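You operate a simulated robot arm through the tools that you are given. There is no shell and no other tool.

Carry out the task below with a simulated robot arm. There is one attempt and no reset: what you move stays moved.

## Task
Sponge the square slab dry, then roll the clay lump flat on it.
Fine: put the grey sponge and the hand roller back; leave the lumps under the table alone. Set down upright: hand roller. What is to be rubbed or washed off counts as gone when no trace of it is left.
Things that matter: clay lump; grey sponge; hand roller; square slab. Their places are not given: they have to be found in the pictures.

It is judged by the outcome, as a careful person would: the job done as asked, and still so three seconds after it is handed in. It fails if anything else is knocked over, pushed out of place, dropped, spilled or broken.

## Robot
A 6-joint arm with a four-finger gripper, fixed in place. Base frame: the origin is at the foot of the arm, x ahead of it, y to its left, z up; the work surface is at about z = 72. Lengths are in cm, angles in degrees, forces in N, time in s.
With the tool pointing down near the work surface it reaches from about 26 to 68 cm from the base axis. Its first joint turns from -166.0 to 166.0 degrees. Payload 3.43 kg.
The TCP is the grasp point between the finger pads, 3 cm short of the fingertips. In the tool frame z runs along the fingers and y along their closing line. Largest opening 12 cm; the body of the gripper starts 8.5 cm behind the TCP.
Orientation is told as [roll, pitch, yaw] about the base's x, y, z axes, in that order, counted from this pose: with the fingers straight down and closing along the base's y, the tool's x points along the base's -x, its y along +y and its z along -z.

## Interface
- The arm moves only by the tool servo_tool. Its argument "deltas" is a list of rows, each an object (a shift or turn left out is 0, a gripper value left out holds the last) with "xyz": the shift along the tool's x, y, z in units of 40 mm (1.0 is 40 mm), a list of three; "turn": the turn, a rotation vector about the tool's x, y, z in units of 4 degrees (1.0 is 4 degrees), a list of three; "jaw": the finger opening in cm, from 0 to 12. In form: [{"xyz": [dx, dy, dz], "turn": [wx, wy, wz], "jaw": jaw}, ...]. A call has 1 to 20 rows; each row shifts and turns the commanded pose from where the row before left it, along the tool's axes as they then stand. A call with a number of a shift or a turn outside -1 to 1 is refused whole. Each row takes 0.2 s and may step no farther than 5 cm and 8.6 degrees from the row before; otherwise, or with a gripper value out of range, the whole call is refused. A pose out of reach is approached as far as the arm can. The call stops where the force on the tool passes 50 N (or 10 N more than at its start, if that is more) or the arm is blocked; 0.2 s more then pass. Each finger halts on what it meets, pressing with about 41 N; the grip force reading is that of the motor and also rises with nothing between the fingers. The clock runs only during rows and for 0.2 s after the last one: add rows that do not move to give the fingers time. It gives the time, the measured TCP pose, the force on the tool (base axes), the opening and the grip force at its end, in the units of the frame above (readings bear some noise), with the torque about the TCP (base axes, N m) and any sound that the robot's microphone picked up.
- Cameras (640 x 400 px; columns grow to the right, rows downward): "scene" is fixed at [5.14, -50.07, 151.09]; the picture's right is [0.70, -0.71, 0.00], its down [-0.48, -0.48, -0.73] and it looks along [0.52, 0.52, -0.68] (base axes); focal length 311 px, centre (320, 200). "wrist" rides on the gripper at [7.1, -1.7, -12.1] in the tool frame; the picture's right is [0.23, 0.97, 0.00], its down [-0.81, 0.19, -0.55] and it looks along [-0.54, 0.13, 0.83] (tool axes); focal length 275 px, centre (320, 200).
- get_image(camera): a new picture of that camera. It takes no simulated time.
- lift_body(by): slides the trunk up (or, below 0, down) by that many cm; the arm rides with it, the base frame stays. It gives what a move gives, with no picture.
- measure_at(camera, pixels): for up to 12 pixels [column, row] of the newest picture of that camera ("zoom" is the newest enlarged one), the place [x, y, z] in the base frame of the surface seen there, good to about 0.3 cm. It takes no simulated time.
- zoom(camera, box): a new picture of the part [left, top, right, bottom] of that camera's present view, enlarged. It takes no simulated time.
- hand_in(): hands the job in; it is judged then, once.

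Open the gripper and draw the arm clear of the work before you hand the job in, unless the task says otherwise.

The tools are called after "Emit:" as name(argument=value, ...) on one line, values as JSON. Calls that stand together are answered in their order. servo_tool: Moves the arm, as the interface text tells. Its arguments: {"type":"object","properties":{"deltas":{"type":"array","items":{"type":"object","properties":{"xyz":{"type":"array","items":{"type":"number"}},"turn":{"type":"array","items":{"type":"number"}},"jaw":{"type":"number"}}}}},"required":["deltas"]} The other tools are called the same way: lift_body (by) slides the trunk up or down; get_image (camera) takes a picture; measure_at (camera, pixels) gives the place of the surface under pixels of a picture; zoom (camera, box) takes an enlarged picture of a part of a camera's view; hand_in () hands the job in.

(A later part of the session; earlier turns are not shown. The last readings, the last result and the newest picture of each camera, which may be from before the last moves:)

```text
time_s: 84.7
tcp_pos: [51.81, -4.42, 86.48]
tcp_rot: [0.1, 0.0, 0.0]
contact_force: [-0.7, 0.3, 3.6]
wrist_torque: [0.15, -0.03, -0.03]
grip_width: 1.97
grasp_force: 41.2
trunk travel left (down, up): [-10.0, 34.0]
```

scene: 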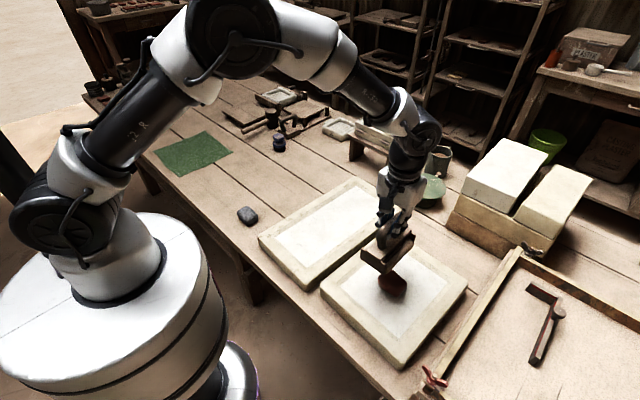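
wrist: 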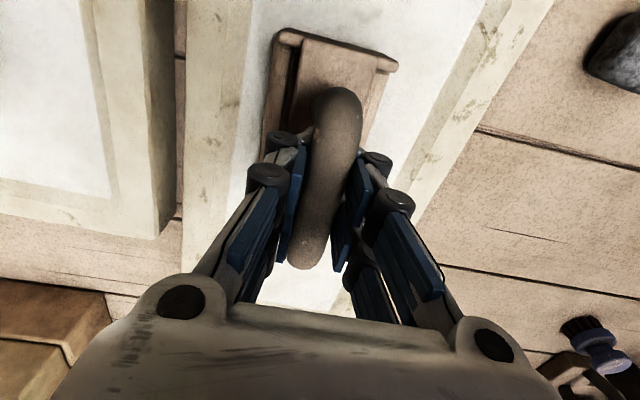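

It touches (net ~7.6 N). I press 0.2 cm more to let it sit flat, then open to 4 cm so it stands free, and check.

Emit:
servo_tool(deltas=[{"xyz": [0, 0, 0.05]}, {"xyz": [0, 0, 0]}, {"jaw": 4.0}, {"jaw": 4.0}, {"jaw": 4.0}])

Emit:
zoom(camera="scene", box=[290, 170, 370, 250])

Emit:
get_image(camera="wrist")

Emit:
measure_at(camera="wrist", pixels=[[345, 105], [335, 150], [325, 190], [315, 230], [299, 45], [353, 60], [380, 65], [320, 55], [290, 90], [370, 110]])

```text
time_s: 85.9
tcp_pos: [51.77, -4.36, 86.19]
tcp_rot: [0.1, 0.1, 0.1]
contact_force: [0.0, 0.1, 0.4]
wrist_torque: [0.0, -0.04, 0.04]
grip_width: 3.99
grasp_force: 0.1
trunk travel left (down, up): [-10.0, 34.0]
```

```text
5.00 times, centred on (330, 210) of scene
```

zoom: 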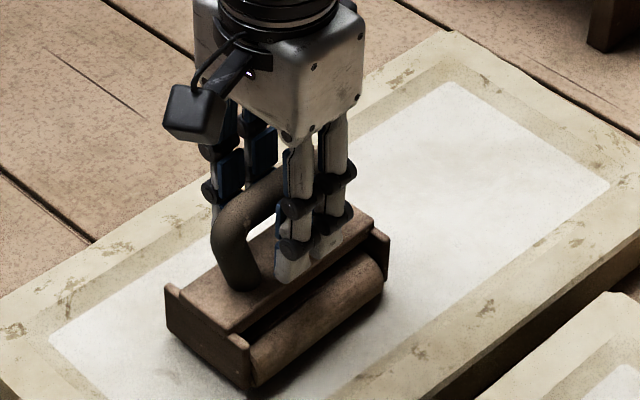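

```text
taken
```

wrist: 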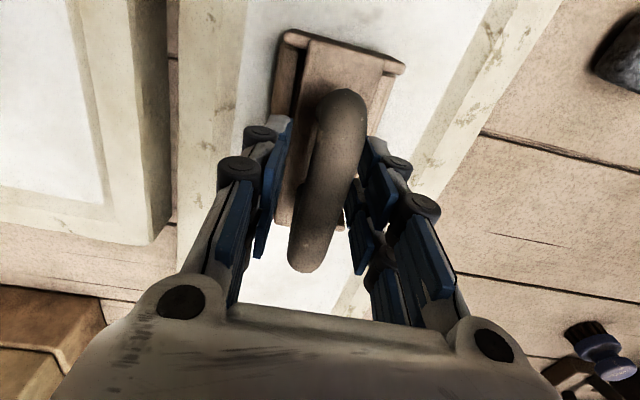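

```text
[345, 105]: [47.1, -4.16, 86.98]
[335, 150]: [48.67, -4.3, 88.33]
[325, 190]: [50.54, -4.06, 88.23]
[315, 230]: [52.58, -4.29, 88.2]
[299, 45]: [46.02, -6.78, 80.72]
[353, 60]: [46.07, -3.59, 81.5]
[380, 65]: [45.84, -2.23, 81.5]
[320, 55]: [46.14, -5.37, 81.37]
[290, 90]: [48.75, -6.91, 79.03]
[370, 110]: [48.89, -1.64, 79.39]
```

The roller stands level and free (deck z≈81.4, bar top 88.25). I lower the open fingers until their tips nearly touch the deck (TCP ≈84.6).

Emit:
servo_tool(deltas=[{"xyz": [0, 0.03, 0.2]}, {"xyz": [0, 0, 0.12]}, {"xyz": [0, 0, 0.06]}, {"xyz": [0, 0, 0]}])

```text
time_s: 86.9
tcp_pos: [51.71, -4.24, 84.79]
tcp_rot: [0.2, 0.1, -0.1]
contact_force: [-0.2, 0.9, -1.0]
wrist_torque: [0.0, 0.02, -0.02]
grip_width: 4.02
grasp_force: 0.0
trunk travel left (down, up): [-10.0, 34.0]
```

Emit:
servo_tool(deltas=[{"xyz": [0, 0, 0.04]}, {"xyz": [0, 0, 0.03]}, {"xyz": [0, 0, 0]}])

Emit:
zoom(camera="scene", box=[290, 170, 370, 250])

```text
time_s: 87.7
tcp_pos: [51.7, -4.08, 84.42]
tcp_rot: [0.0, 0.1, 0.0]
contact_force: [-2.9, -0.5, 9.9]
wrist_torque: [-0.07, 0.15, 0.02]
grip_width: 4.01
grasp_force: 0.5
trunk travel left (down, up): [-10.0, 34.0]
```

```text
5.00 times, centred on (330, 210) of scene
```

zoom: 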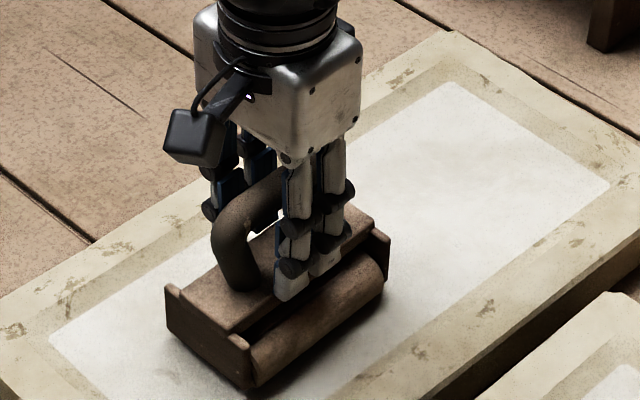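

The fingertips touch the deck (9.9 N at TCP z 84.42). I ease up 0.12 cm and close on the bar.

Emit:
servo_tool(deltas=[{"xyz": [0, 0, -0.035]}, {"jaw": 1.0}, {"jaw": 1.0}, {"jaw": 1.0}, {"jaw": 1.0}])

Emit:
get_image(camera="wrist")

Emit:
zoom(camera="scene", box=[290, 170, 370, 250])

```text
time_s: 88.9
tcp_pos: [51.8, -4.32, 84.61]
tcp_rot: [0.1, 0.0, 0.0]
contact_force: [1.4, -0.1, -0.2]
wrist_torque: [-0.07, -0.3, 0.02]
grip_width: 1.83
grasp_force: 41.2
trunk travel left (down, up): [-10.0, 34.0]
```

```text
taken
```

wrist: 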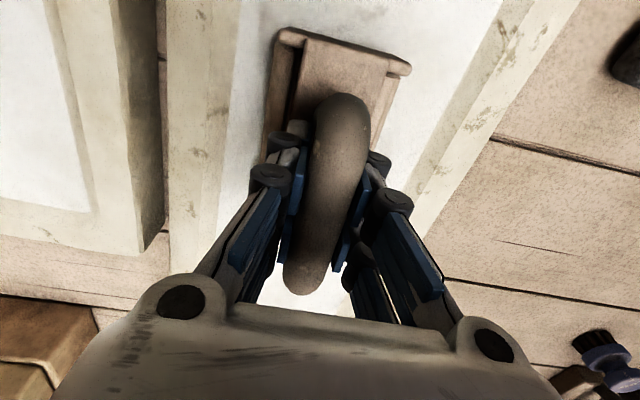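

```text
5.00 times, centred on (330, 210) of scene
```

zoom: 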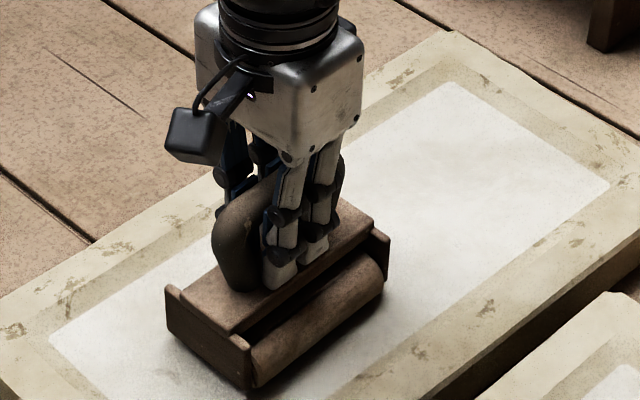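

Regripped with the tips just above the deck. I lift and bring the roller back over the clay at z≈95.

Emit:
servo_tool(deltas=[{"xyz": [0, 0, -0.3]}, {"xyz": [0, 0, -0.7]}, {"xyz": [0, 0, -0.8]}, {"xyz": [0, 0, -0.8]}, {"xyz": [0.031, -0.841, 0]}, {"xyz": [0.031, -0.841, 0]}, {"xyz": [0.031, -0.841, 0]}, {"xyz": [0.031, -0.841, 0]}, {"xyz": [0.031, -0.841, 0]}, {"xyz": [0.031, -0.841, 0]}, {"xyz": [0.031, -0.841, 0]}, {"xyz": [0.031, -0.841, 0]}, {"xyz": [0, 0, 0.5]}, {"xyz": [0, 0, 0.5]}, {"xyz": [0, 0, 0.3]}, {"xyz": [0, 0, 0]}])

Emit:
zoom(camera="scene", box=[340, 210, 460, 310])

Emit:
get_image(camera="wrist")

```text
time_s: 92.3
tcp_pos: [50.98, -31.09, 89.64]
tcp_rot: [0.2, 0.1, 0.0]
contact_force: [-0.4, -0.4, -2.9]
wrist_torque: [0.0, 0.04, -0.01]
grip_width: 1.86
grasp_force: 41.7
trunk travel left (down, up): [-10.0, 34.0]
```

```text
4.00 times, centred on (400, 260) of scene
```

zoom: 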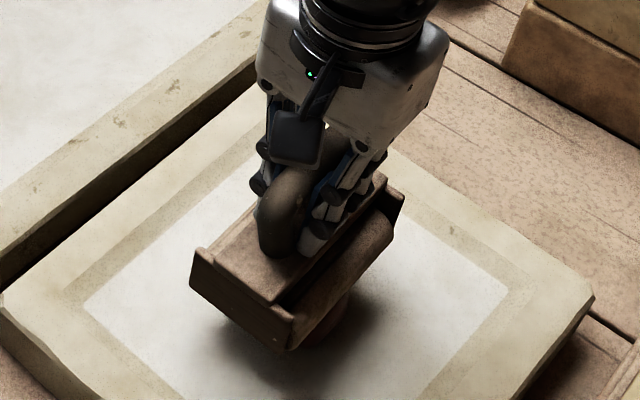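

```text
taken
```

wrist: 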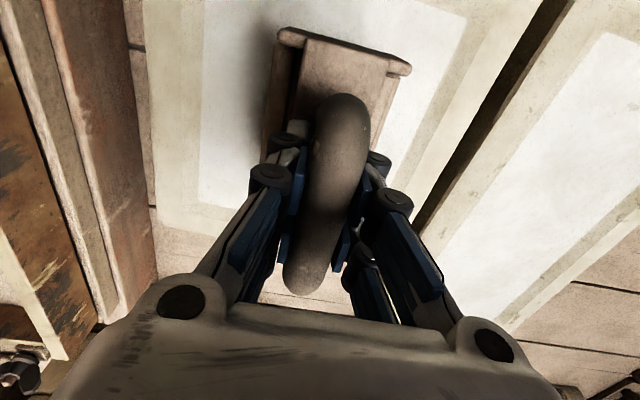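

The roller is just over the clay at TCP z 89.6. I lower in small steps to contact and press.

Emit:
servo_tool(deltas=[{"xyz": [0, 0, 0.06]}, {"xyz": [0, 0, 0.05]}, {"xyz": [0, 0, 0.05]}, {"xyz": [0, 0, 0.04]}, {"xyz": [0, 0, 0]}])

```text
time_s: 93.5
tcp_pos: [50.92, -31.0, 89.12]
tcp_rot: [0.0, -0.3, 0.1]
contact_force: [1.6, 3.0, 18.9]
wrist_torque: [0.77, 0.2, -0.11]
grip_width: 1.84
grasp_force: 40.9
trunk travel left (down, up): [-10.0, 34.0]
```

Pressing at 19 N now at z 89.1. I roll ±2 cm along y at this height and look at how the force changes.

Emit:
servo_tool(deltas=[{"xyz": [0, 0.2, 0]}, {"xyz": [0, 0.2, 0]}, {"xyz": [0, -0.2, 0]}, {"xyz": [0, -0.2, 0]}, {"xyz": [0, -0.2, 0]}, {"xyz": [0, -0.2, 0]}, {"xyz": [0, 0.2, 0]}, {"xyz": [0, 0.2, 0]}, {"xyz": [0, 0, 0]}])

Emit:
zoom(camera="scene", box=[340, 210, 460, 310])

```text
time_s: 95.5
tcp_pos: [50.82, -31.1, 89.01]
tcp_rot: [0.1, -0.1, 0.0]
contact_force: [8.2, 4.9, 28.7]
wrist_torque: [1.07, -0.12, -0.26]
grip_width: 1.86
grasp_force: 41.0
trunk travel left (down, up): [-10.0, 34.0]
```

```text
4.00 times, centred on (400, 260) of scene
```

zoom: 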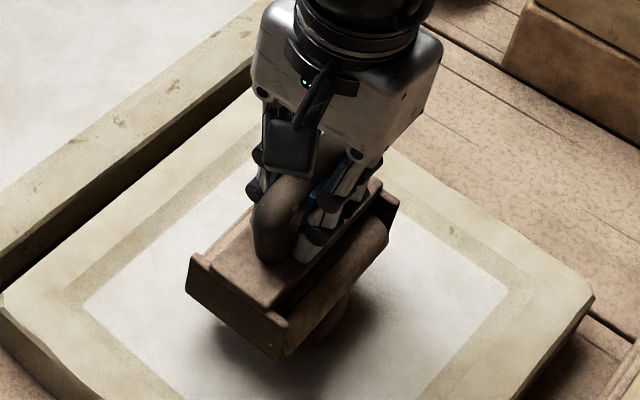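

Force is holding at about 29 N. I keep rolling with longer strokes (±3 cm), two cycles.

Emit:
servo_tool(deltas=[{"xyz": [0, 0.25, 0]}, {"xyz": [0, 0.25, 0]}, {"xyz": [0, 0.25, 0]}, {"xyz": [0, -0.25, 0]}, {"xyz": [0, -0.25, 0]}, {"xyz": [0, -0.25, 0]}, {"xyz": [0, -0.25, 0]}, {"xyz": [0, -0.25, 0]}, {"xyz": [0, -0.25, 0]}, {"xyz": [0, 0.25, 0]}, {"xyz": [0, 0.25, 0]}, {"xyz": [0, 0.25, 0]}, {"xyz": [0, 0, 0]}])

Emit:
get_image(camera="scene")

Emit:
zoom(camera="scene", box=[340, 210, 460, 310])

```text
time_s: 98.3
tcp_pos: [50.81, -31.04, 88.78]
tcp_rot: [0.2, 0.1, 0.0]
contact_force: [0.3, 0.1, -3.1]
wrist_torque: [0.0, 0.02, -0.01]
grip_width: 1.84
grasp_force: 40.6
trunk travel left (down, up): [-10.0, 34.0]
```

```text
taken
```

scene: 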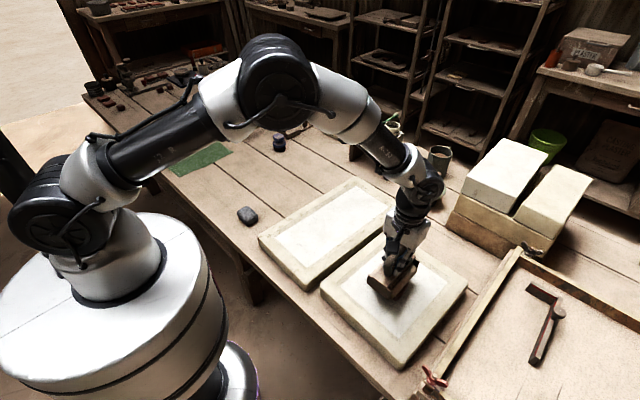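

```text
4.00 times, centred on (400, 260) of scene
```

zoom: 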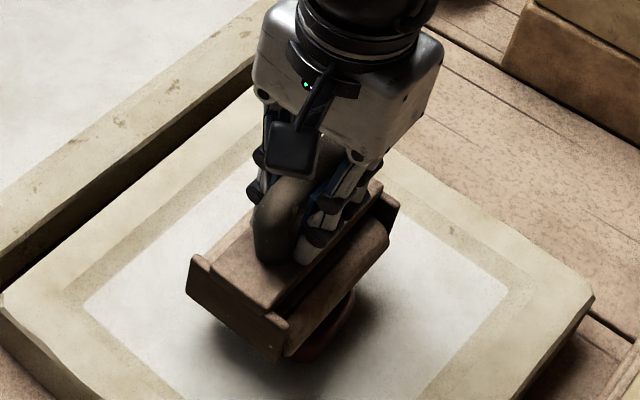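

The force fell to zero at z 88.8 and the clay looks lower and wider, so it is flattening. I lower to contact again and press.

Emit:
servo_tool(deltas=[{"xyz": [0, 0, 0.06]}, {"xyz": [0, 0, 0.06]}, {"xyz": [0, 0, 0.05]}, {"xyz": [0, 0, 0]}])

```text
time_s: 99.3
tcp_pos: [50.99, -31.04, 88.23]
tcp_rot: [0.1, 0.0, 0.0]
contact_force: [-1.2, 0.4, -0.6]
wrist_torque: [-0.14, 0.05, -0.02]
grip_width: 1.84
grasp_force: 41.2
trunk travel left (down, up): [-10.0, 34.0]
```

Emit:
servo_tool(deltas=[{"xyz": [0, 0, 0.05]}, {"xyz": [0, 0, 0.04]}, {"xyz": [0, 0, 0]}])

```text
time_s: 100.1
tcp_pos: [50.84, -31.01, 88.21]
tcp_rot: [-0.1, -0.3, 0.0]
contact_force: [-3.7, 0.5, 38.2]
wrist_torque: [0.21, 0.95, -0.01]
grip_width: 1.84
grasp_force: 40.3
trunk travel left (down, up): [-10.0, 34.0]
```

Contact now at z≈88.2, i.e. the clay is about 1 cm thinner. I ease slightly and roll ±3 cm for two cycles.

Emit:
servo_tool(deltas=[{"xyz": [0, 0, -0.02]}, {"xyz": [0, 0.25, 0]}, {"xyz": [0, 0.25, 0]}, {"xyz": [0, 0.25, 0]}, {"xyz": [0, -0.25, 0]}, {"xyz": [0, -0.25, 0]}, {"xyz": [0, -0.25, 0]}, {"xyz": [0, -0.25, 0]}, {"xyz": [0, -0.25, 0]}, {"xyz": [0, -0.25, 0]}, {"xyz": [0, 0.25, 0]}, {"xyz": [0, 0.25, 0]}, {"xyz": [0, 0.25, 0]}, {"xyz": [0, 0, 0]}])

Emit:
zoom(camera="scene", box=[340, 210, 460, 310])

```text
time_s: 103.1
tcp_pos: [50.88, -31.1, 88.17]
tcp_rot: [-0.1, -0.2, 0.0]
contact_force: [9.5, -0.6, 26.9]
wrist_torque: [-0.04, -0.66, 0.07]
grip_width: 1.8
grasp_force: 41.1
trunk travel left (down, up): [-10.0, 34.0]
```

```text
4.00 times, centred on (400, 260) of scene
```

zoom: 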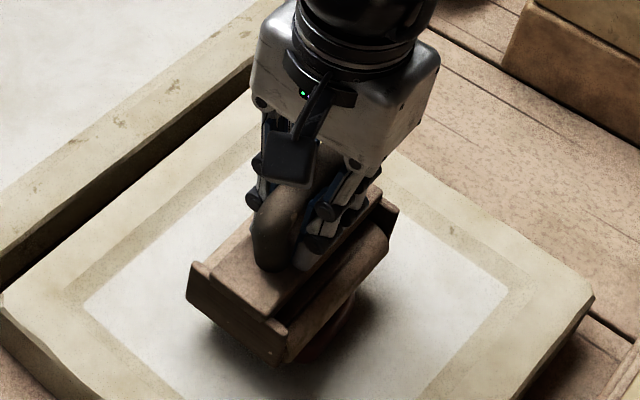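

Still pressing at 27 N; the clay hasn't dropped yet at this stage. I repeat the strokes.

Emit:
servo_tool(deltas=[{"xyz": [0, 0.3, 0]}, {"xyz": [0, 0.3, 0]}, {"xyz": [0, 0.3, 0]}, {"xyz": [0, -0.3, 0]}, {"xyz": [0, -0.3, 0]}, {"xyz": [0, -0.3, 0]}, {"xyz": [0, -0.3, 0]}, {"xyz": [0, -0.3, 0]}, {"xyz": [0, -0.3, 0]}, {"xyz": [0, 0.3, 0]}, {"xyz": [0, 0.3, 0]}, {"xyz": [0, 0.3, 0]}, {"xyz": [0, 0, 0]}])

Emit:
zoom(camera="scene", box=[340, 210, 460, 310])

```text
time_s: 105.9
tcp_pos: [50.92, -31.07, 87.87]
tcp_rot: [0.1, 0.0, -0.1]
contact_force: [0.9, 0.3, -3.9]
wrist_torque: [0.01, 0.03, 0.01]
grip_width: 1.84
grasp_force: 41.2
trunk travel left (down, up): [-10.0, 34.0]
```

```text
4.00 times, centred on (400, 260) of scene
```

zoom: 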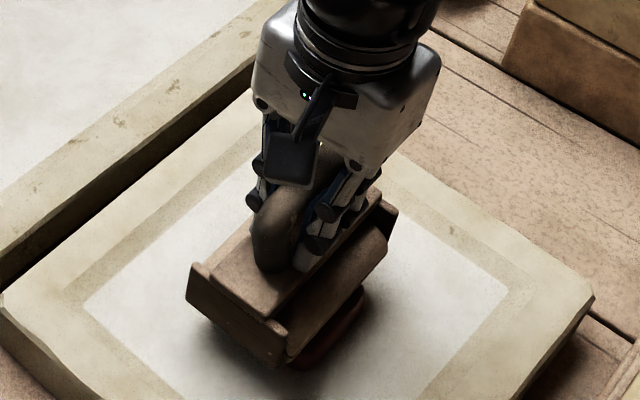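

The clay dropped again (force now zero at z 87.9). I lower to find the new contact height.

Emit:
servo_tool(deltas=[{"xyz": [0, 0, 0.06]}, {"xyz": [0, 0, 0.05]}, {"xyz": [0, 0, 0.04]}, {"xyz": [0, 0, 0]}])

```text
time_s: 106.9
tcp_pos: [50.87, -30.85, 87.61]
tcp_rot: [0.0, 0.0, 0.0]
contact_force: [-2.6, -0.1, 20.6]
wrist_torque: [-0.02, 0.88, -0.06]
grip_width: 1.84
grasp_force: 40.7
trunk travel left (down, up): [-10.0, 34.0]
```

Contact at z≈87.6 with 21 N. I continue with strokes of ±3.6 cm.

Emit:
servo_tool(deltas=[{"xyz": [0, 0.3, 0.01]}, {"xyz": [0, 0.3, 0]}, {"xyz": [0, 0.3, 0]}, {"xyz": [0, -0.3, 0]}, {"xyz": [0, -0.3, 0]}, {"xyz": [0, -0.3, 0]}, {"xyz": [0, -0.3, 0]}, {"xyz": [0, -0.3, 0]}, {"xyz": [0, -0.3, 0]}, {"xyz": [0, 0.3, 0]}, {"xyz": [0, 0.3, 0]}, {"xyz": [0, 0.3, 0]}, {"xyz": [0, 0, 0]}])

```text
time_s: 109.7
tcp_pos: [50.78, -30.97, 87.45]
tcp_rot: [0.0, -0.2, 0.0]
contact_force: [-0.9, 0.5, 34.5]
wrist_torque: [-0.02, 0.76, 0.05]
grip_width: 1.85
grasp_force: 41.0
trunk travel left (down, up): [-10.0, 34.0]
```

Emit:
servo_tool(deltas=[{"xyz": [0, 0.3, 0]}, {"xyz": [0, 0.3, 0]}, {"xyz": [0, 0.3, 0]}, {"xyz": [0, -0.3, 0]}, {"xyz": [0, -0.3, 0]}, {"xyz": [0, -0.3, 0]}, {"xyz": [0, -0.3, 0]}, {"xyz": [0, -0.3, 0]}, {"xyz": [0, -0.3, 0]}, {"xyz": [0, 0.3, 0]}, {"xyz": [0, 0.3, 0]}, {"xyz": [0, 0.3, 0]}, {"xyz": [0, 0, 0]}])

Emit:
zoom(camera="scene", box=[340, 210, 460, 310])

```text
time_s: 112.5
tcp_pos: [50.95, -31.0, 87.29]
tcp_rot: [0.0, 0.1, 0.0]
contact_force: [-0.7, 0.3, -3.6]
wrist_torque: [-0.01, 0.02, 0.0]
grip_width: 1.83
grasp_force: 40.6
trunk travel left (down, up): [-10.0, 34.0]
```

```text
4.00 times, centred on (400, 260) of scene
```

zoom: 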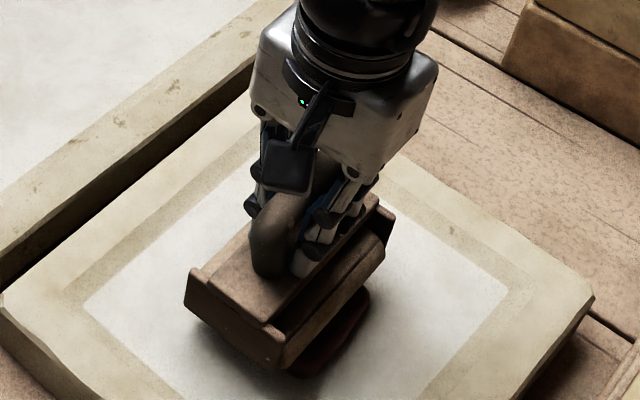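

Another drop. I lower again to the new contact height.

Emit:
servo_tool(deltas=[{"xyz": [0, 0, 0.06]}, {"xyz": [0, 0, 0.05]}, {"xyz": [0, 0, 0.03]}, {"xyz": [0, 0, 0]}])

```text
time_s: 113.5
tcp_pos: [50.95, -31.09, 87.06]
tcp_rot: [0.0, -0.2, 0.0]
contact_force: [-6.5, -1.0, 26.3]
wrist_torque: [0.05, 1.36, 0.02]
grip_width: 1.84
grasp_force: 40.7
trunk travel left (down, up): [-10.0, 34.0]
```

Contact at z≈87.1 with 26 N (clay now roughly 1.7 cm thick). I roll again two cycles.

Emit:
servo_tool(deltas=[{"xyz": [0, 0.3, 0]}, {"xyz": [0, 0.3, 0]}, {"xyz": [0, 0.3, 0]}, {"xyz": [0, -0.3, 0]}, {"xyz": [0, -0.3, 0]}, {"xyz": [0, -0.3, 0]}, {"xyz": [0, -0.3, 0]}, {"xyz": [0, -0.3, 0]}, {"xyz": [0, -0.3, 0]}, {"xyz": [0, 0.3, 0]}, {"xyz": [0, 0.3, 0]}, {"xyz": [0, 0.3, 0]}, {"xyz": [0, 0, 0]}])

```text
time_s: 116.3
tcp_pos: [50.87, -31.13, 87.05]
tcp_rot: [-0.1, -0.3, 0.0]
contact_force: [11.7, 0.8, 31.8]
wrist_torque: [0.13, -0.05, 0.05]
grip_width: 1.84
grasp_force: 40.7
trunk travel left (down, up): [-10.0, 34.0]
```

Emit:
servo_tool(deltas=[{"xyz": [0, 0.3, 0]}, {"xyz": [0, 0.3, 0]}, {"xyz": [0, 0.3, 0]}, {"xyz": [0, -0.3, 0]}, {"xyz": [0, -0.3, 0]}, {"xyz": [0, -0.3, 0]}, {"xyz": [0, -0.3, 0]}, {"xyz": [0, -0.3, 0]}, {"xyz": [0, -0.3, 0]}, {"xyz": [0, 0.3, 0]}, {"xyz": [0, 0.3, 0]}, {"xyz": [0, 0.3, 0]}, {"xyz": [0, 0, 0]}])

Emit:
zoom(camera="scene", box=[340, 210, 460, 310])

Emit:
get_image(camera="wrist")

```text
time_s: 119.1
tcp_pos: [50.88, -30.93, 86.9]
tcp_rot: [0.1, 0.0, 0.0]
contact_force: [-0.5, 0.2, -3.2]
wrist_torque: [0.0, 0.0, 0.02]
grip_width: 1.8
grasp_force: 40.9
trunk travel left (down, up): [-10.0, 34.0]
```

```text
4.00 times, centred on (400, 260) of scene
```

zoom: 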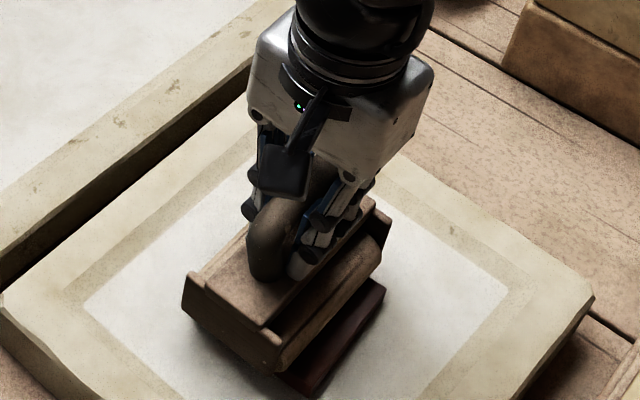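

```text
taken
```

wrist: 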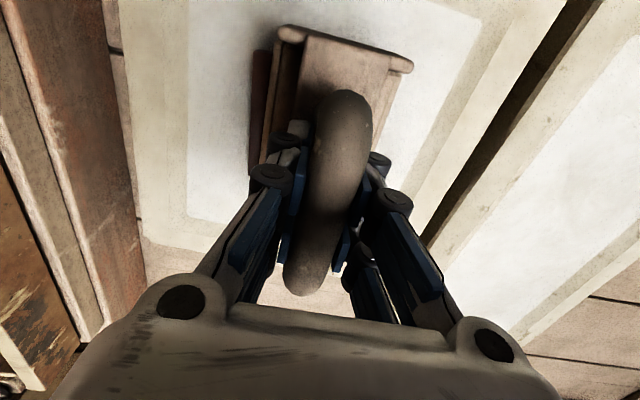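

The clay looks much flatter and wider now. I lift and move aside to look at it fully.

Emit:
servo_tool(deltas=[{"xyz": [0, 0, -0.7]}, {"xyz": [0, 0.4, -0.8]}, {"xyz": [0, 0.9, -0.4]}, {"xyz": [0, 0.9, 0]}, {"xyz": [0, 0.9, 0]}, {"xyz": [0, 0.9, 0]}, {"xyz": [0, 0, 0]}])

Emit:
get_image(camera="wrist")

Emit:
zoom(camera="scene", box=[330, 210, 470, 340])

```text
time_s: 120.7
tcp_pos: [50.87, -15.03, 94.3]
tcp_rot: [0.1, 0.1, 0.0]
contact_force: [0.6, 0.6, -3.1]
wrist_torque: [0.03, 0.03, -0.01]
grip_width: 1.82
grasp_force: 41.1
trunk travel left (down, up): [-10.0, 34.0]
```

```text
taken
```

wrist: 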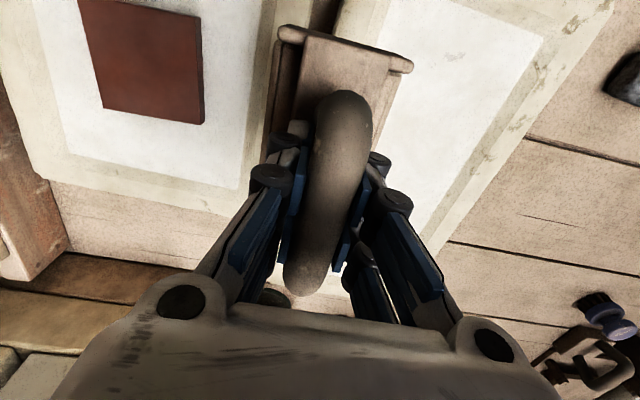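

```text
3.08 times, centred on (400, 275) of scene
```

zoom: 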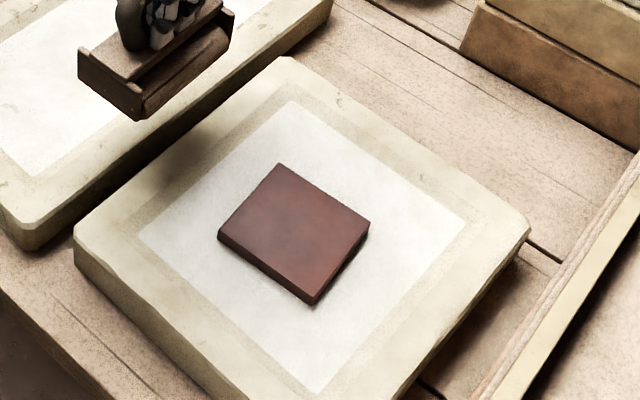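

The clay has become a flat square sheet. I measure its top and thickness.

Emit:
measure_at(camera="zoom", pixels=[[295, 225], [280, 168], [225, 230], [310, 290], [362, 225], [250, 200], [330, 260], [200, 250], [310, 320], [380, 240], [312, 298]])

Emit:
zoom(camera="scene", box=[372, 255, 424, 312])

Emit:
zoom(camera="wrist", box=[40, 0, 240, 140])

```text
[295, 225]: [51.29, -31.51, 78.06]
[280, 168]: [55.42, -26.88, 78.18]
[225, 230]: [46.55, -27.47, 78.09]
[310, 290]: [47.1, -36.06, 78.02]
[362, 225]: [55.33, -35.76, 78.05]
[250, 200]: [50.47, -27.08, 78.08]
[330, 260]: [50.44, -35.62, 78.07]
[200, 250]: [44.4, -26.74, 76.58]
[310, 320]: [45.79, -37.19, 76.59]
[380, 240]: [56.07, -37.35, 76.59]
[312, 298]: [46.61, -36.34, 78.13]
```

```text
7.02 times, centred on (398, 284) of scene
```

zoom: 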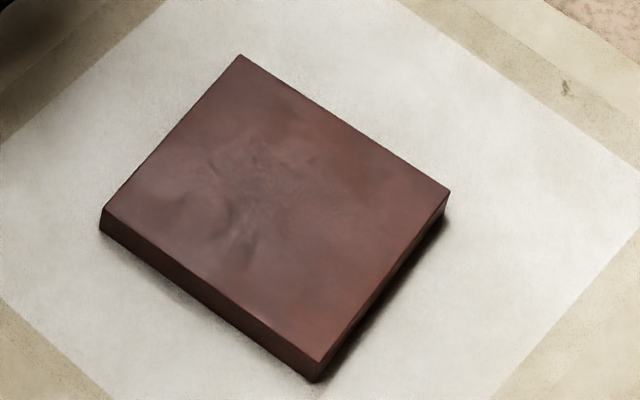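

```text
2.86 times, centred on (140, 70) of wrist
```

zoom: 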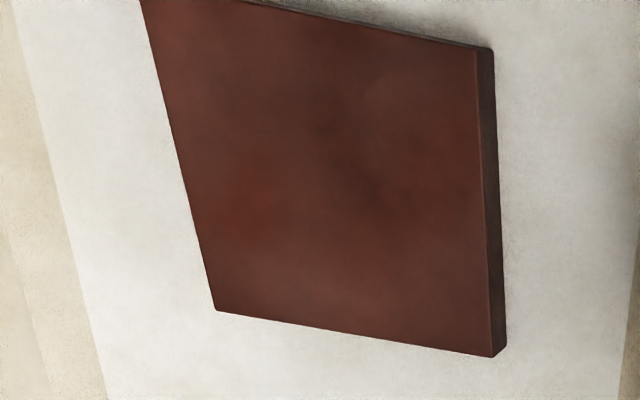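

It is now a flat sheet, about 9.3 × 9.3 cm and 1.45 cm thick. I do one more rolling round to see if it still thins or is already at its final state.

Emit:
servo_tool(deltas=[{"xyz": [0, -0.81, 0]}, {"xyz": [0, -0.81, 0]}, {"xyz": [0, -0.81, 0]}, {"xyz": [0, -0.81, 0]}, {"xyz": [0, -0.82, 0]}, {"xyz": [0, 0, 0.6]}, {"xyz": [0, 0, 0.6]}, {"xyz": [0, 0, 0.4]}, {"xyz": [0, 0, 0.15]}, {"xyz": [0, 0, 0.06]}, {"xyz": [0, 0, 0.04]}, {"xyz": [0, 0, 0]}])

```text
time_s: 123.3
tcp_pos: [50.85, -31.3, 87.05]
tcp_rot: [0.1, 0.0, -0.1]
contact_force: [0.1, 0.5, -2.9]
wrist_torque: [-0.03, 0.02, -0.03]
grip_width: 1.83
grasp_force: 40.5
trunk travel left (down, up): [-10.0, 34.0]
```

Emit:
servo_tool(deltas=[{"xyz": [0, 0, 0.05]}, {"xyz": [0, 0, 0.04]}, {"xyz": [0, 0, 0.03]}, {"xyz": [0, 0, 0]}])

```text
time_s: 124.3
tcp_pos: [50.88, -31.32, 86.59]
tcp_rot: [0.0, -0.1, 0.1]
contact_force: [-1.9, -0.1, 16.7]
wrist_torque: [-0.04, 0.55, 0.0]
grip_width: 1.82
grasp_force: 41.3
trunk travel left (down, up): [-10.0, 34.0]
```

Contact at z≈86.6 with 17 N. I roll ±3.2 cm over the sheet.

Emit:
servo_tool(deltas=[{"xyz": [0, 0.27, 0.005]}, {"xyz": [0, 0.27, 0]}, {"xyz": [0, 0.27, 0]}, {"xyz": [0, -0.27, 0]}, {"xyz": [0, -0.27, 0]}, {"xyz": [0, -0.27, 0]}, {"xyz": [0, -0.27, 0]}, {"xyz": [0, -0.27, 0]}, {"xyz": [0, -0.27, 0]}, {"xyz": [0, 0.27, 0]}, {"xyz": [0, 0.27, 0]}, {"xyz": [0, 0.27, 0]}, {"xyz": [0, 0, 0]}])

```text
time_s: 127.1
tcp_pos: [50.76, -31.29, 86.69]
tcp_rot: [-0.1, -0.1, 0.0]
contact_force: [2.5, -0.4, 31.6]
wrist_torque: [0.01, 0.49, 0.06]
grip_width: 1.84
grasp_force: 41.1
trunk travel left (down, up): [-10.0, 34.0]
```

Emit:
servo_tool(deltas=[{"xyz": [0, 0.27, 0]}, {"xyz": [0, 0.27, 0]}, {"xyz": [0, 0.27, 0]}, {"xyz": [0, -0.27, 0]}, {"xyz": [0, -0.27, 0]}, {"xyz": [0, -0.27, 0]}, {"xyz": [0, -0.27, 0]}, {"xyz": [0, -0.27, 0]}, {"xyz": [0, -0.27, 0]}, {"xyz": [0, 0.27, 0]}, {"xyz": [0, 0.27, 0]}, {"xyz": [0, 0.27, 0]}, {"xyz": [0, 0, 0]}])

Emit:
zoom(camera="scene", box=[340, 210, 460, 310])

```text
time_s: 129.9
tcp_pos: [50.83, -31.01, 86.68]
tcp_rot: [0.0, 0.0, -0.1]
contact_force: [-3.2, 0.1, 32.4]
wrist_torque: [-0.04, 0.51, 0.09]
grip_width: 1.82
grasp_force: 41.1
trunk travel left (down, up): [-10.0, 34.0]
```

```text
4.00 times, centred on (400, 260) of scene
```

zoom: 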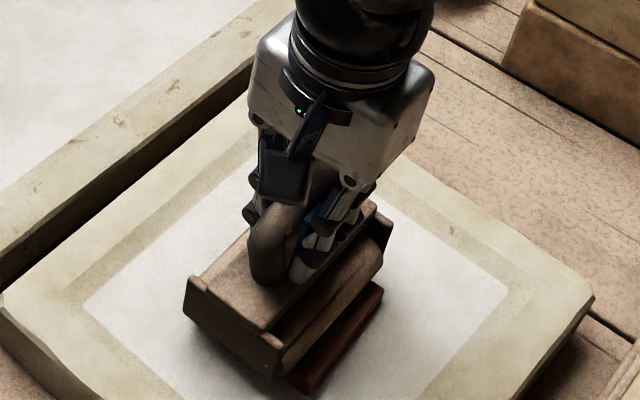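

No further drop; force is steady at 32 N. Two more cycles to be certain it is at its final thickness.

Emit:
servo_tool(deltas=[{"xyz": [0, 0.3, 0]}, {"xyz": [0, 0.3, 0]}, {"xyz": [0, 0.3, 0]}, {"xyz": [0, -0.3, 0]}, {"xyz": [0, -0.3, 0]}, {"xyz": [0, -0.3, 0]}, {"xyz": [0, -0.3, 0]}, {"xyz": [0, -0.3, 0]}, {"xyz": [0, -0.3, 0]}, {"xyz": [0, 0.3, 0]}, {"xyz": [0, 0.3, 0]}, {"xyz": [0, 0.3, 0]}, {"xyz": [0, 0, 0]}])

Emit:
servo_tool(deltas=[{"xyz": [0, 0.3, 0]}, {"xyz": [0, 0.3, 0]}, {"xyz": [0, 0.3, 0]}, {"xyz": [0, -0.3, 0]}, {"xyz": [0, -0.3, 0]}, {"xyz": [0, -0.3, 0]}, {"xyz": [0, -0.3, 0]}, {"xyz": [0, -0.3, 0]}, {"xyz": [0, -0.3, 0]}, {"xyz": [0, 0.3, 0]}, {"xyz": [0, 0.3, 0]}, {"xyz": [0, 0.3, 0]}, {"xyz": [0, 0, 0]}])

```text
time_s: 132.7
tcp_pos: [50.8, -31.23, 86.72]
tcp_rot: [0.1, -0.2, -0.1]
contact_force: [-0.8, -0.9, 34.2]
wrist_torque: [-0.01, 0.44, 0.02]
grip_width: 1.82
grasp_force: 41.6
trunk travel left (down, up): [-10.0, 34.0]
```

```text
time_s: 135.5
tcp_pos: [50.82, -31.35, 86.7]
tcp_rot: [0.0, -0.2, 0.0]
contact_force: [-3.0, -0.1, 37.5]
wrist_torque: [0.01, 0.66, 0.02]
grip_width: 1.82
grasp_force: 41.0
trunk travel left (down, up): [-10.0, 34.0]
```

The thickness no longer changes, so the clay is rolled flat. I lift the roller straight up and carry it back to its original place above (63.3, 20.75).

Emit:
servo_tool(deltas=[{"xyz": [0, 0, -0.4]}, {"xyz": [0, 0, -0.8]}, {"xyz": [0, 0, -0.9]}, {"xyz": [0, 0, -0.4]}, {"xyz": [-0.208, 0.868, 0]}, {"xyz": [-0.208, 0.868, 0]}, {"xyz": [-0.208, 0.868, 0]}, {"xyz": [-0.208, 0.868, 0]}, {"xyz": [-0.208, 0.868, 0]}, {"xyz": [-0.208, 0.868, 0]}, {"xyz": [-0.208, 0.868, 0]}, {"xyz": [-0.208, 0.868, 0]}, {"xyz": [-0.208, 0.868, 0]}, {"xyz": [-0.208, 0.868, 0]}, {"xyz": [-0.208, 0.868, 0]}, {"xyz": [-0.208, 0.868, 0]}, {"xyz": [-0.208, 0.868, 0]}, {"xyz": [-0.208, 0.868, 0]}, {"xyz": [-0.208, 0.868, 0]}, {"xyz": [0, 0, 0]}])

Emit:
get_image(camera="scene")

Emit:
get_image(camera="wrist")

```text
time_s: 139.7
tcp_pos: [63.23, 20.83, 96.66]
tcp_rot: [0.1, 0.1, 0.0]
contact_force: [-0.9, -0.3, -3.3]
wrist_torque: [-0.04, 0.05, -0.01]
grip_width: 1.87
grasp_force: 41.3
trunk travel left (down, up): [-10.0, 34.0]
```

```text
taken
```

scene: 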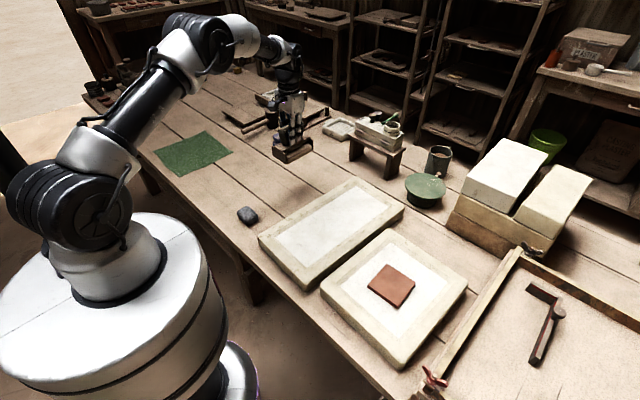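

```text
taken
```

wrist: 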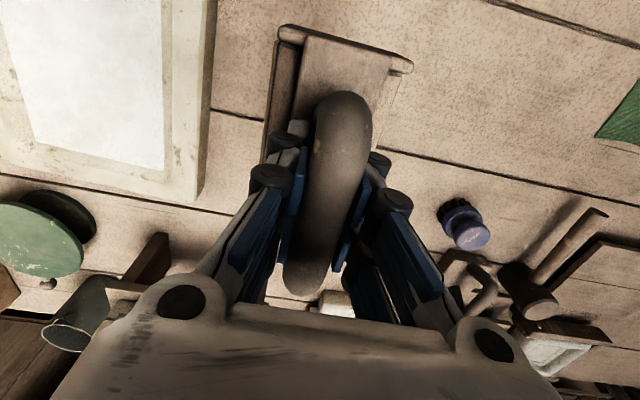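

The roller is above its original spot. I lower to just above the table (contact expected near TCP z 80.7).

Emit:
servo_tool(deltas=[{"xyz": [0, -0.01, 0.8]}, {"xyz": [0, 0, 0.8]}, {"xyz": [0, 0, 0.8]}, {"xyz": [0, 0, 0.8]}, {"xyz": [0, 0, 0.5]}, {"xyz": [0, 0, 0.08]}, {"xyz": [0, 0, 0]}])

Emit:
zoom(camera="scene", box=[246, 120, 354, 220])

```text
time_s: 141.3
tcp_pos: [63.28, 20.73, 81.42]
tcp_rot: [0.1, 0.0, 0.0]
contact_force: [-0.8, -0.2, -3.3]
wrist_torque: [-0.01, 0.01, -0.01]
grip_width: 1.84
grasp_force: 40.9
trunk travel left (down, up): [-10.0, 34.0]
```

```text
4.00 times, centred on (300, 170) of scene
```

zoom: 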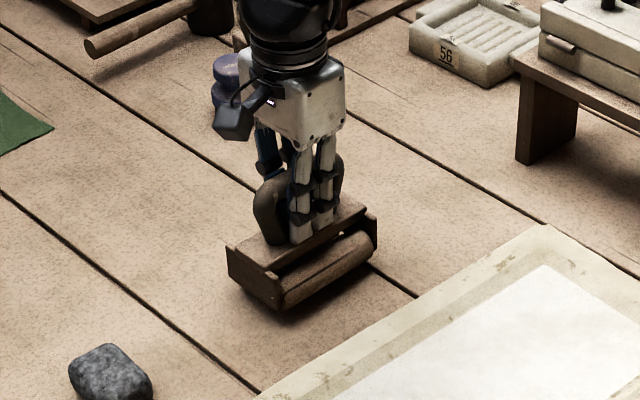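

Emit:
servo_tool(deltas=[{"xyz": [0, 0, 0.06]}, {"xyz": [0, 0, 0.05]}, {"xyz": [0, 0, 0.04]}, {"xyz": [0, 0, 0]}])

```text
time_s: 142.3
tcp_pos: [63.33, 20.73, 80.86]
tcp_rot: [0.1, 0.0, 0.0]
contact_force: [-0.5, 0.4, -3.0]
wrist_torque: [-0.02, 0.01, 0.0]
grip_width: 1.82
grasp_force: 41.5
trunk travel left (down, up): [-10.0, 34.0]
```

No contact yet at z 80.86; I continue in finer steps.

Emit:
servo_tool(deltas=[{"xyz": [0, 0, 0.04]}, {"xyz": [0, 0, 0.04]}, {"xyz": [0, 0, 0]}])

```text
time_s: 143.1
tcp_pos: [63.28, 20.62, 80.67]
tcp_rot: [0.3, 0.0, 0.0]
contact_force: [-3.3, 0.3, 5.0]
wrist_torque: [-0.2, -0.18, -0.05]
grip_width: 1.82
grasp_force: 41.2
trunk travel left (down, up): [-10.0, 34.0]
```

The roller stands on the table (net 8 N). I open the fingers to 4 cm and check that it stands.

Emit:
servo_tool(deltas=[{"xyz": [0, 0, 0]}, {"jaw": 4.0}, {"jaw": 4.0}, {"jaw": 4.0}, {"jaw": 4.5}])

Emit:
zoom(camera="scene", box=[246, 120, 354, 220])

Emit:
get_image(camera="wrist")

```text
time_s: 144.3
tcp_pos: [63.29, 20.67, 80.45]
tcp_rot: [0.2, -0.1, 0.0]
contact_force: [1.2, 0.6, 9.6]
wrist_torque: [-0.25, 0.06, 0.01]
grip_width: 4.53
grasp_force: 0.1
trunk travel left (down, up): [-10.0, 34.0]
```

```text
4.00 times, centred on (300, 170) of scene
```

zoom: 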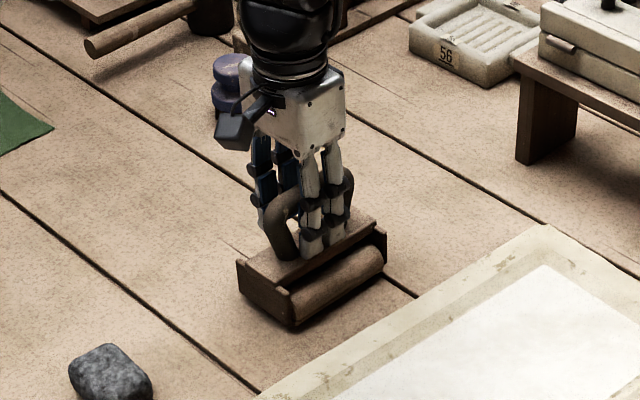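

```text
taken
```

wrist: 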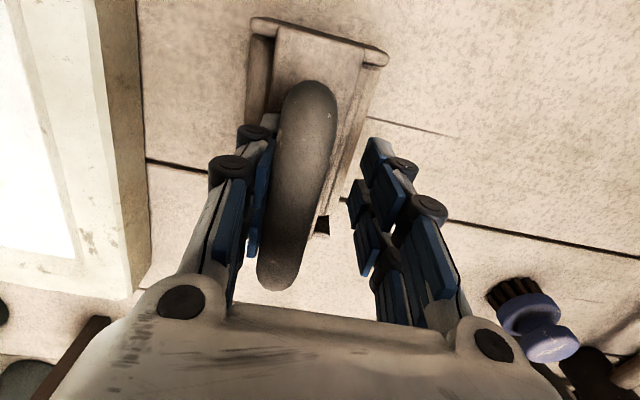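

When the fingers opened, the roller rolled a little toward −y (the bar now rests near the left finger). I measure where it is now.

Emit:
measure_at(camera="wrist", pixels=[[310, 100], [300, 150], [290, 200], [280, 250], [262, 28], [375, 55], [340, 80], [300, 45], [325, 60]])

Emit:
zoom(camera="scene", box=[264, 150, 328, 206])

```text
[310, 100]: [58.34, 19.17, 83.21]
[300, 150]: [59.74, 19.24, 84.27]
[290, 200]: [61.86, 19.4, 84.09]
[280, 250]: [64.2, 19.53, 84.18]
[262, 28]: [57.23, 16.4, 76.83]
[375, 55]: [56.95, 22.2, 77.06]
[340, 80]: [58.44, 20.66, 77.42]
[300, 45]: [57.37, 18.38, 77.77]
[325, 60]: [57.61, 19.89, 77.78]
```

```text
7.14 times, centred on (296, 178) of scene
```

zoom: 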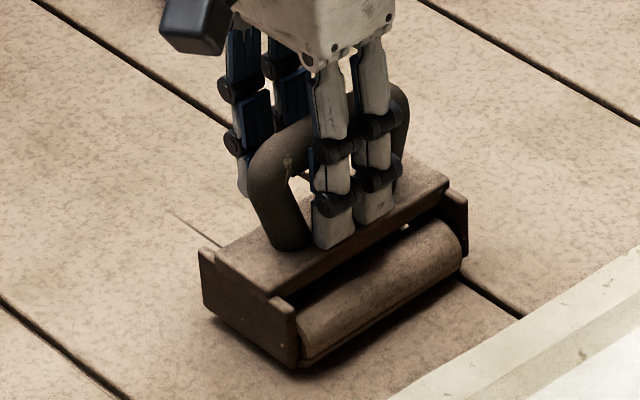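

The roller stands upright and level but about 1.1 cm off in −y (it had been held slightly tilted). I'll recentre on the bar, regrip it level and set it down again 1.1 cm further +y: first raise slightly and centre over it.

Emit:
servo_tool(deltas=[{"xyz": [0, 0, -0.1]}, {"xyz": [0, -0.26, 0], "jaw": 5}, {"xyz": [0, 0, 0]}])

Emit:
get_image(camera="wrist")

Emit:
measure_at(camera="wrist", pixels=[[330, 110], [326, 140], [318, 180], [310, 220], [305, 250], [285, 28], [398, 62], [345, 60]])

```text
time_s: 145.1
tcp_pos: [63.27, 19.6, 80.84]
tcp_rot: [0.1, 0.1, 0.1]
contact_force: [-1.0, 0.8, 0.0]
wrist_torque: [-0.01, 0.01, -0.01]
grip_width: 5.03
grasp_force: 0.1
trunk travel left (down, up): [-10.0, 34.0]
```

```text
taken
```

wrist: 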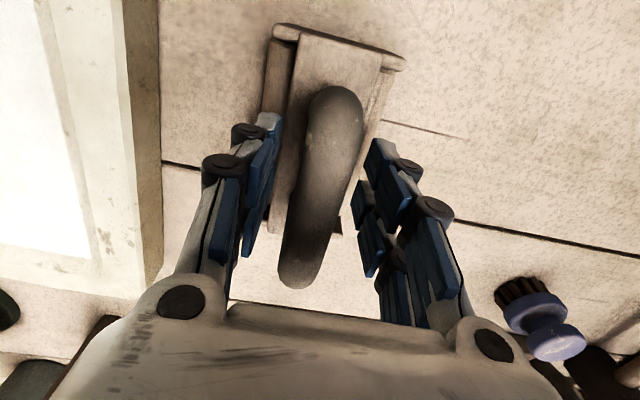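

```text
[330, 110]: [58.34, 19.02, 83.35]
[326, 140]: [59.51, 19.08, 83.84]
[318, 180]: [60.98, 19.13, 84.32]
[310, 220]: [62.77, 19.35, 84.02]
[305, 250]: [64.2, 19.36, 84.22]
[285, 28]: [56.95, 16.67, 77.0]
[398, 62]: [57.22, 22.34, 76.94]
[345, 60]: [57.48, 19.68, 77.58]
```

The bar's centre line is at y≈19.3. I centre the fingers there, close, and lift 1.5 cm.

Emit:
servo_tool(deltas=[{"xyz": [0, -0.075, 0]}, {"jaw": 1.0}, {"jaw": 1.0}, {"jaw": 1.0}, {"jaw": 1.0}, {"jaw": 1.0}, {"xyz": [0, 0, -0.15]}, {"xyz": [0, 0, -0.25]}, {"xyz": [0, 0, 0]}])

Emit:
get_image(camera="wrist")

Emit:
zoom(camera="scene", box=[264, 145, 328, 206])

```text
time_s: 147.1
tcp_pos: [63.2, 19.46, 82.46]
tcp_rot: [0.2, 0.2, 0.0]
contact_force: [0.4, -0.4, -4.1]
wrist_torque: [0.01, -0.04, 0.0]
grip_width: 1.86
grasp_force: 41.3
trunk travel left (down, up): [-10.0, 34.0]
```

```text
taken
```

wrist: 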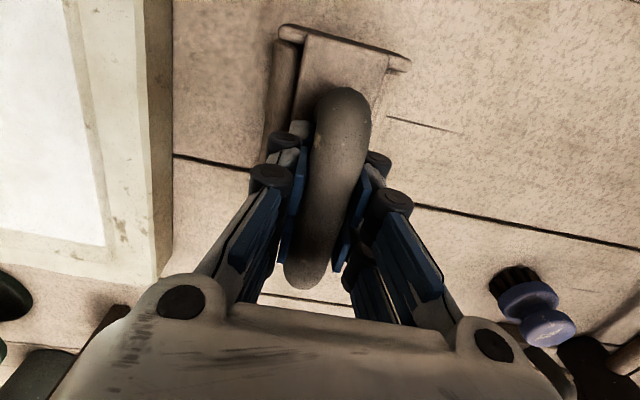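

```text
6.56 times, centred on (296, 176) of scene
```

zoom: 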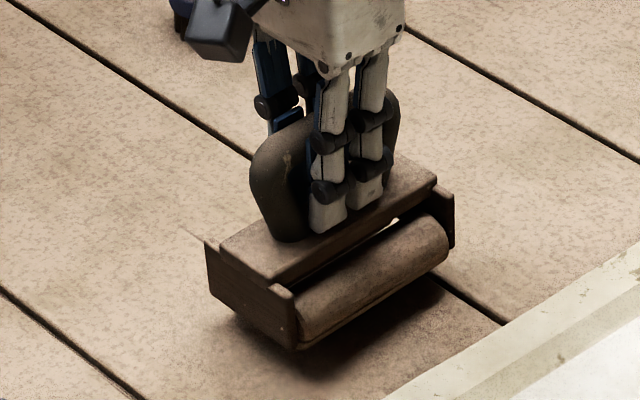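

Gripped and lifted. I measure the deck on both sides to check the tilt before placing.

Emit:
measure_at(camera="wrist", pixels=[[310, 45], [340, 55], [375, 68], [305, 70], [375, 90], [290, 33], [400, 65], [325, 180]])

```text
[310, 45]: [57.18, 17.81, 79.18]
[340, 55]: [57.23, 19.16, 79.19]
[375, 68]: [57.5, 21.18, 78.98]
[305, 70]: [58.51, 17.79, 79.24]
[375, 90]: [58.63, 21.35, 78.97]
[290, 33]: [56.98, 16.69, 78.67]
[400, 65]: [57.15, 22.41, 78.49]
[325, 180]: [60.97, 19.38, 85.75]
```

The deck is level within about 3°. I move +1.2 cm in y and lower to contact.

Emit:
servo_tool(deltas=[{"xyz": [0, 0.15, 0]}, {"xyz": [0, 0.15, 0]}, {"xyz": [0, 0, 0.2]}, {"xyz": [0, 0, 0.1]}, {"xyz": [0, 0, 0.05]}, {"xyz": [0, 0, 0]}])

```text
time_s: 148.5
tcp_pos: [63.21, 20.54, 81.22]
tcp_rot: [0.1, 0.0, 0.0]
contact_force: [0.3, -0.1, -3.3]
wrist_torque: [-0.01, -0.01, 0.0]
grip_width: 1.87
grasp_force: 41.5
trunk travel left (down, up): [-10.0, 34.0]
```

Emit:
servo_tool(deltas=[{"xyz": [0, 0.015, 0.05]}, {"xyz": [0, 0, 0.04]}, {"xyz": [0, 0, 0.03]}, {"xyz": [0, 0, 0]}])

```text
time_s: 149.5
tcp_pos: [63.27, 20.67, 80.87]
tcp_rot: [0.2, -0.1, 0.0]
contact_force: [-0.4, -0.2, 20.1]
wrist_torque: [-0.04, 1.27, 0.0]
grip_width: 1.81
grasp_force: 40.2
trunk travel left (down, up): [-10.0, 34.0]
```

Contact with 20 N, so it is seated. I ease up a hair, open slightly to 2.4 so it settles, then to 4.5.

Emit:
servo_tool(deltas=[{"xyz": [0, 0, -0.02]}, {"jaw": 2.4}, {"jaw": 2.4}, {"jaw": 2.4}, {"jaw": 4.5}, {"jaw": 4.5}, {"jaw": 4.5}])

Emit:
get_image(camera="wrist")

Emit:
measure_at(camera="wrist", pixels=[[332, 140], [320, 180], [310, 220], [302, 250], [285, 28], [398, 62], [345, 60], [310, 50]])

```text
time_s: 151.1
tcp_pos: [63.27, 20.7, 80.68]
tcp_rot: [0.1, -0.1, 0.0]
contact_force: [-0.6, -0.8, 0.7]
wrist_torque: [0.01, 0.03, -0.01]
grip_width: 4.52
grasp_force: 0.1
trunk travel left (down, up): [-10.0, 34.0]
```

```text
taken
```

wrist: 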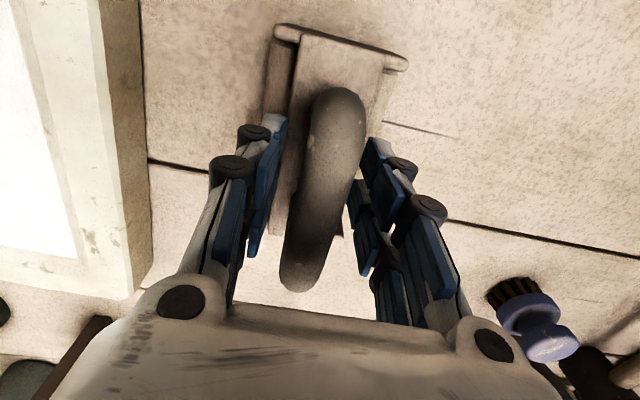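

```text
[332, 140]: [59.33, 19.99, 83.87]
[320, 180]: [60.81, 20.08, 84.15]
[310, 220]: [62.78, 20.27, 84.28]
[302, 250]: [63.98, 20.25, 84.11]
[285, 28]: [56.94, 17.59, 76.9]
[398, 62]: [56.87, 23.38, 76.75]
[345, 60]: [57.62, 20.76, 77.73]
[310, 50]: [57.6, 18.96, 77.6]
```

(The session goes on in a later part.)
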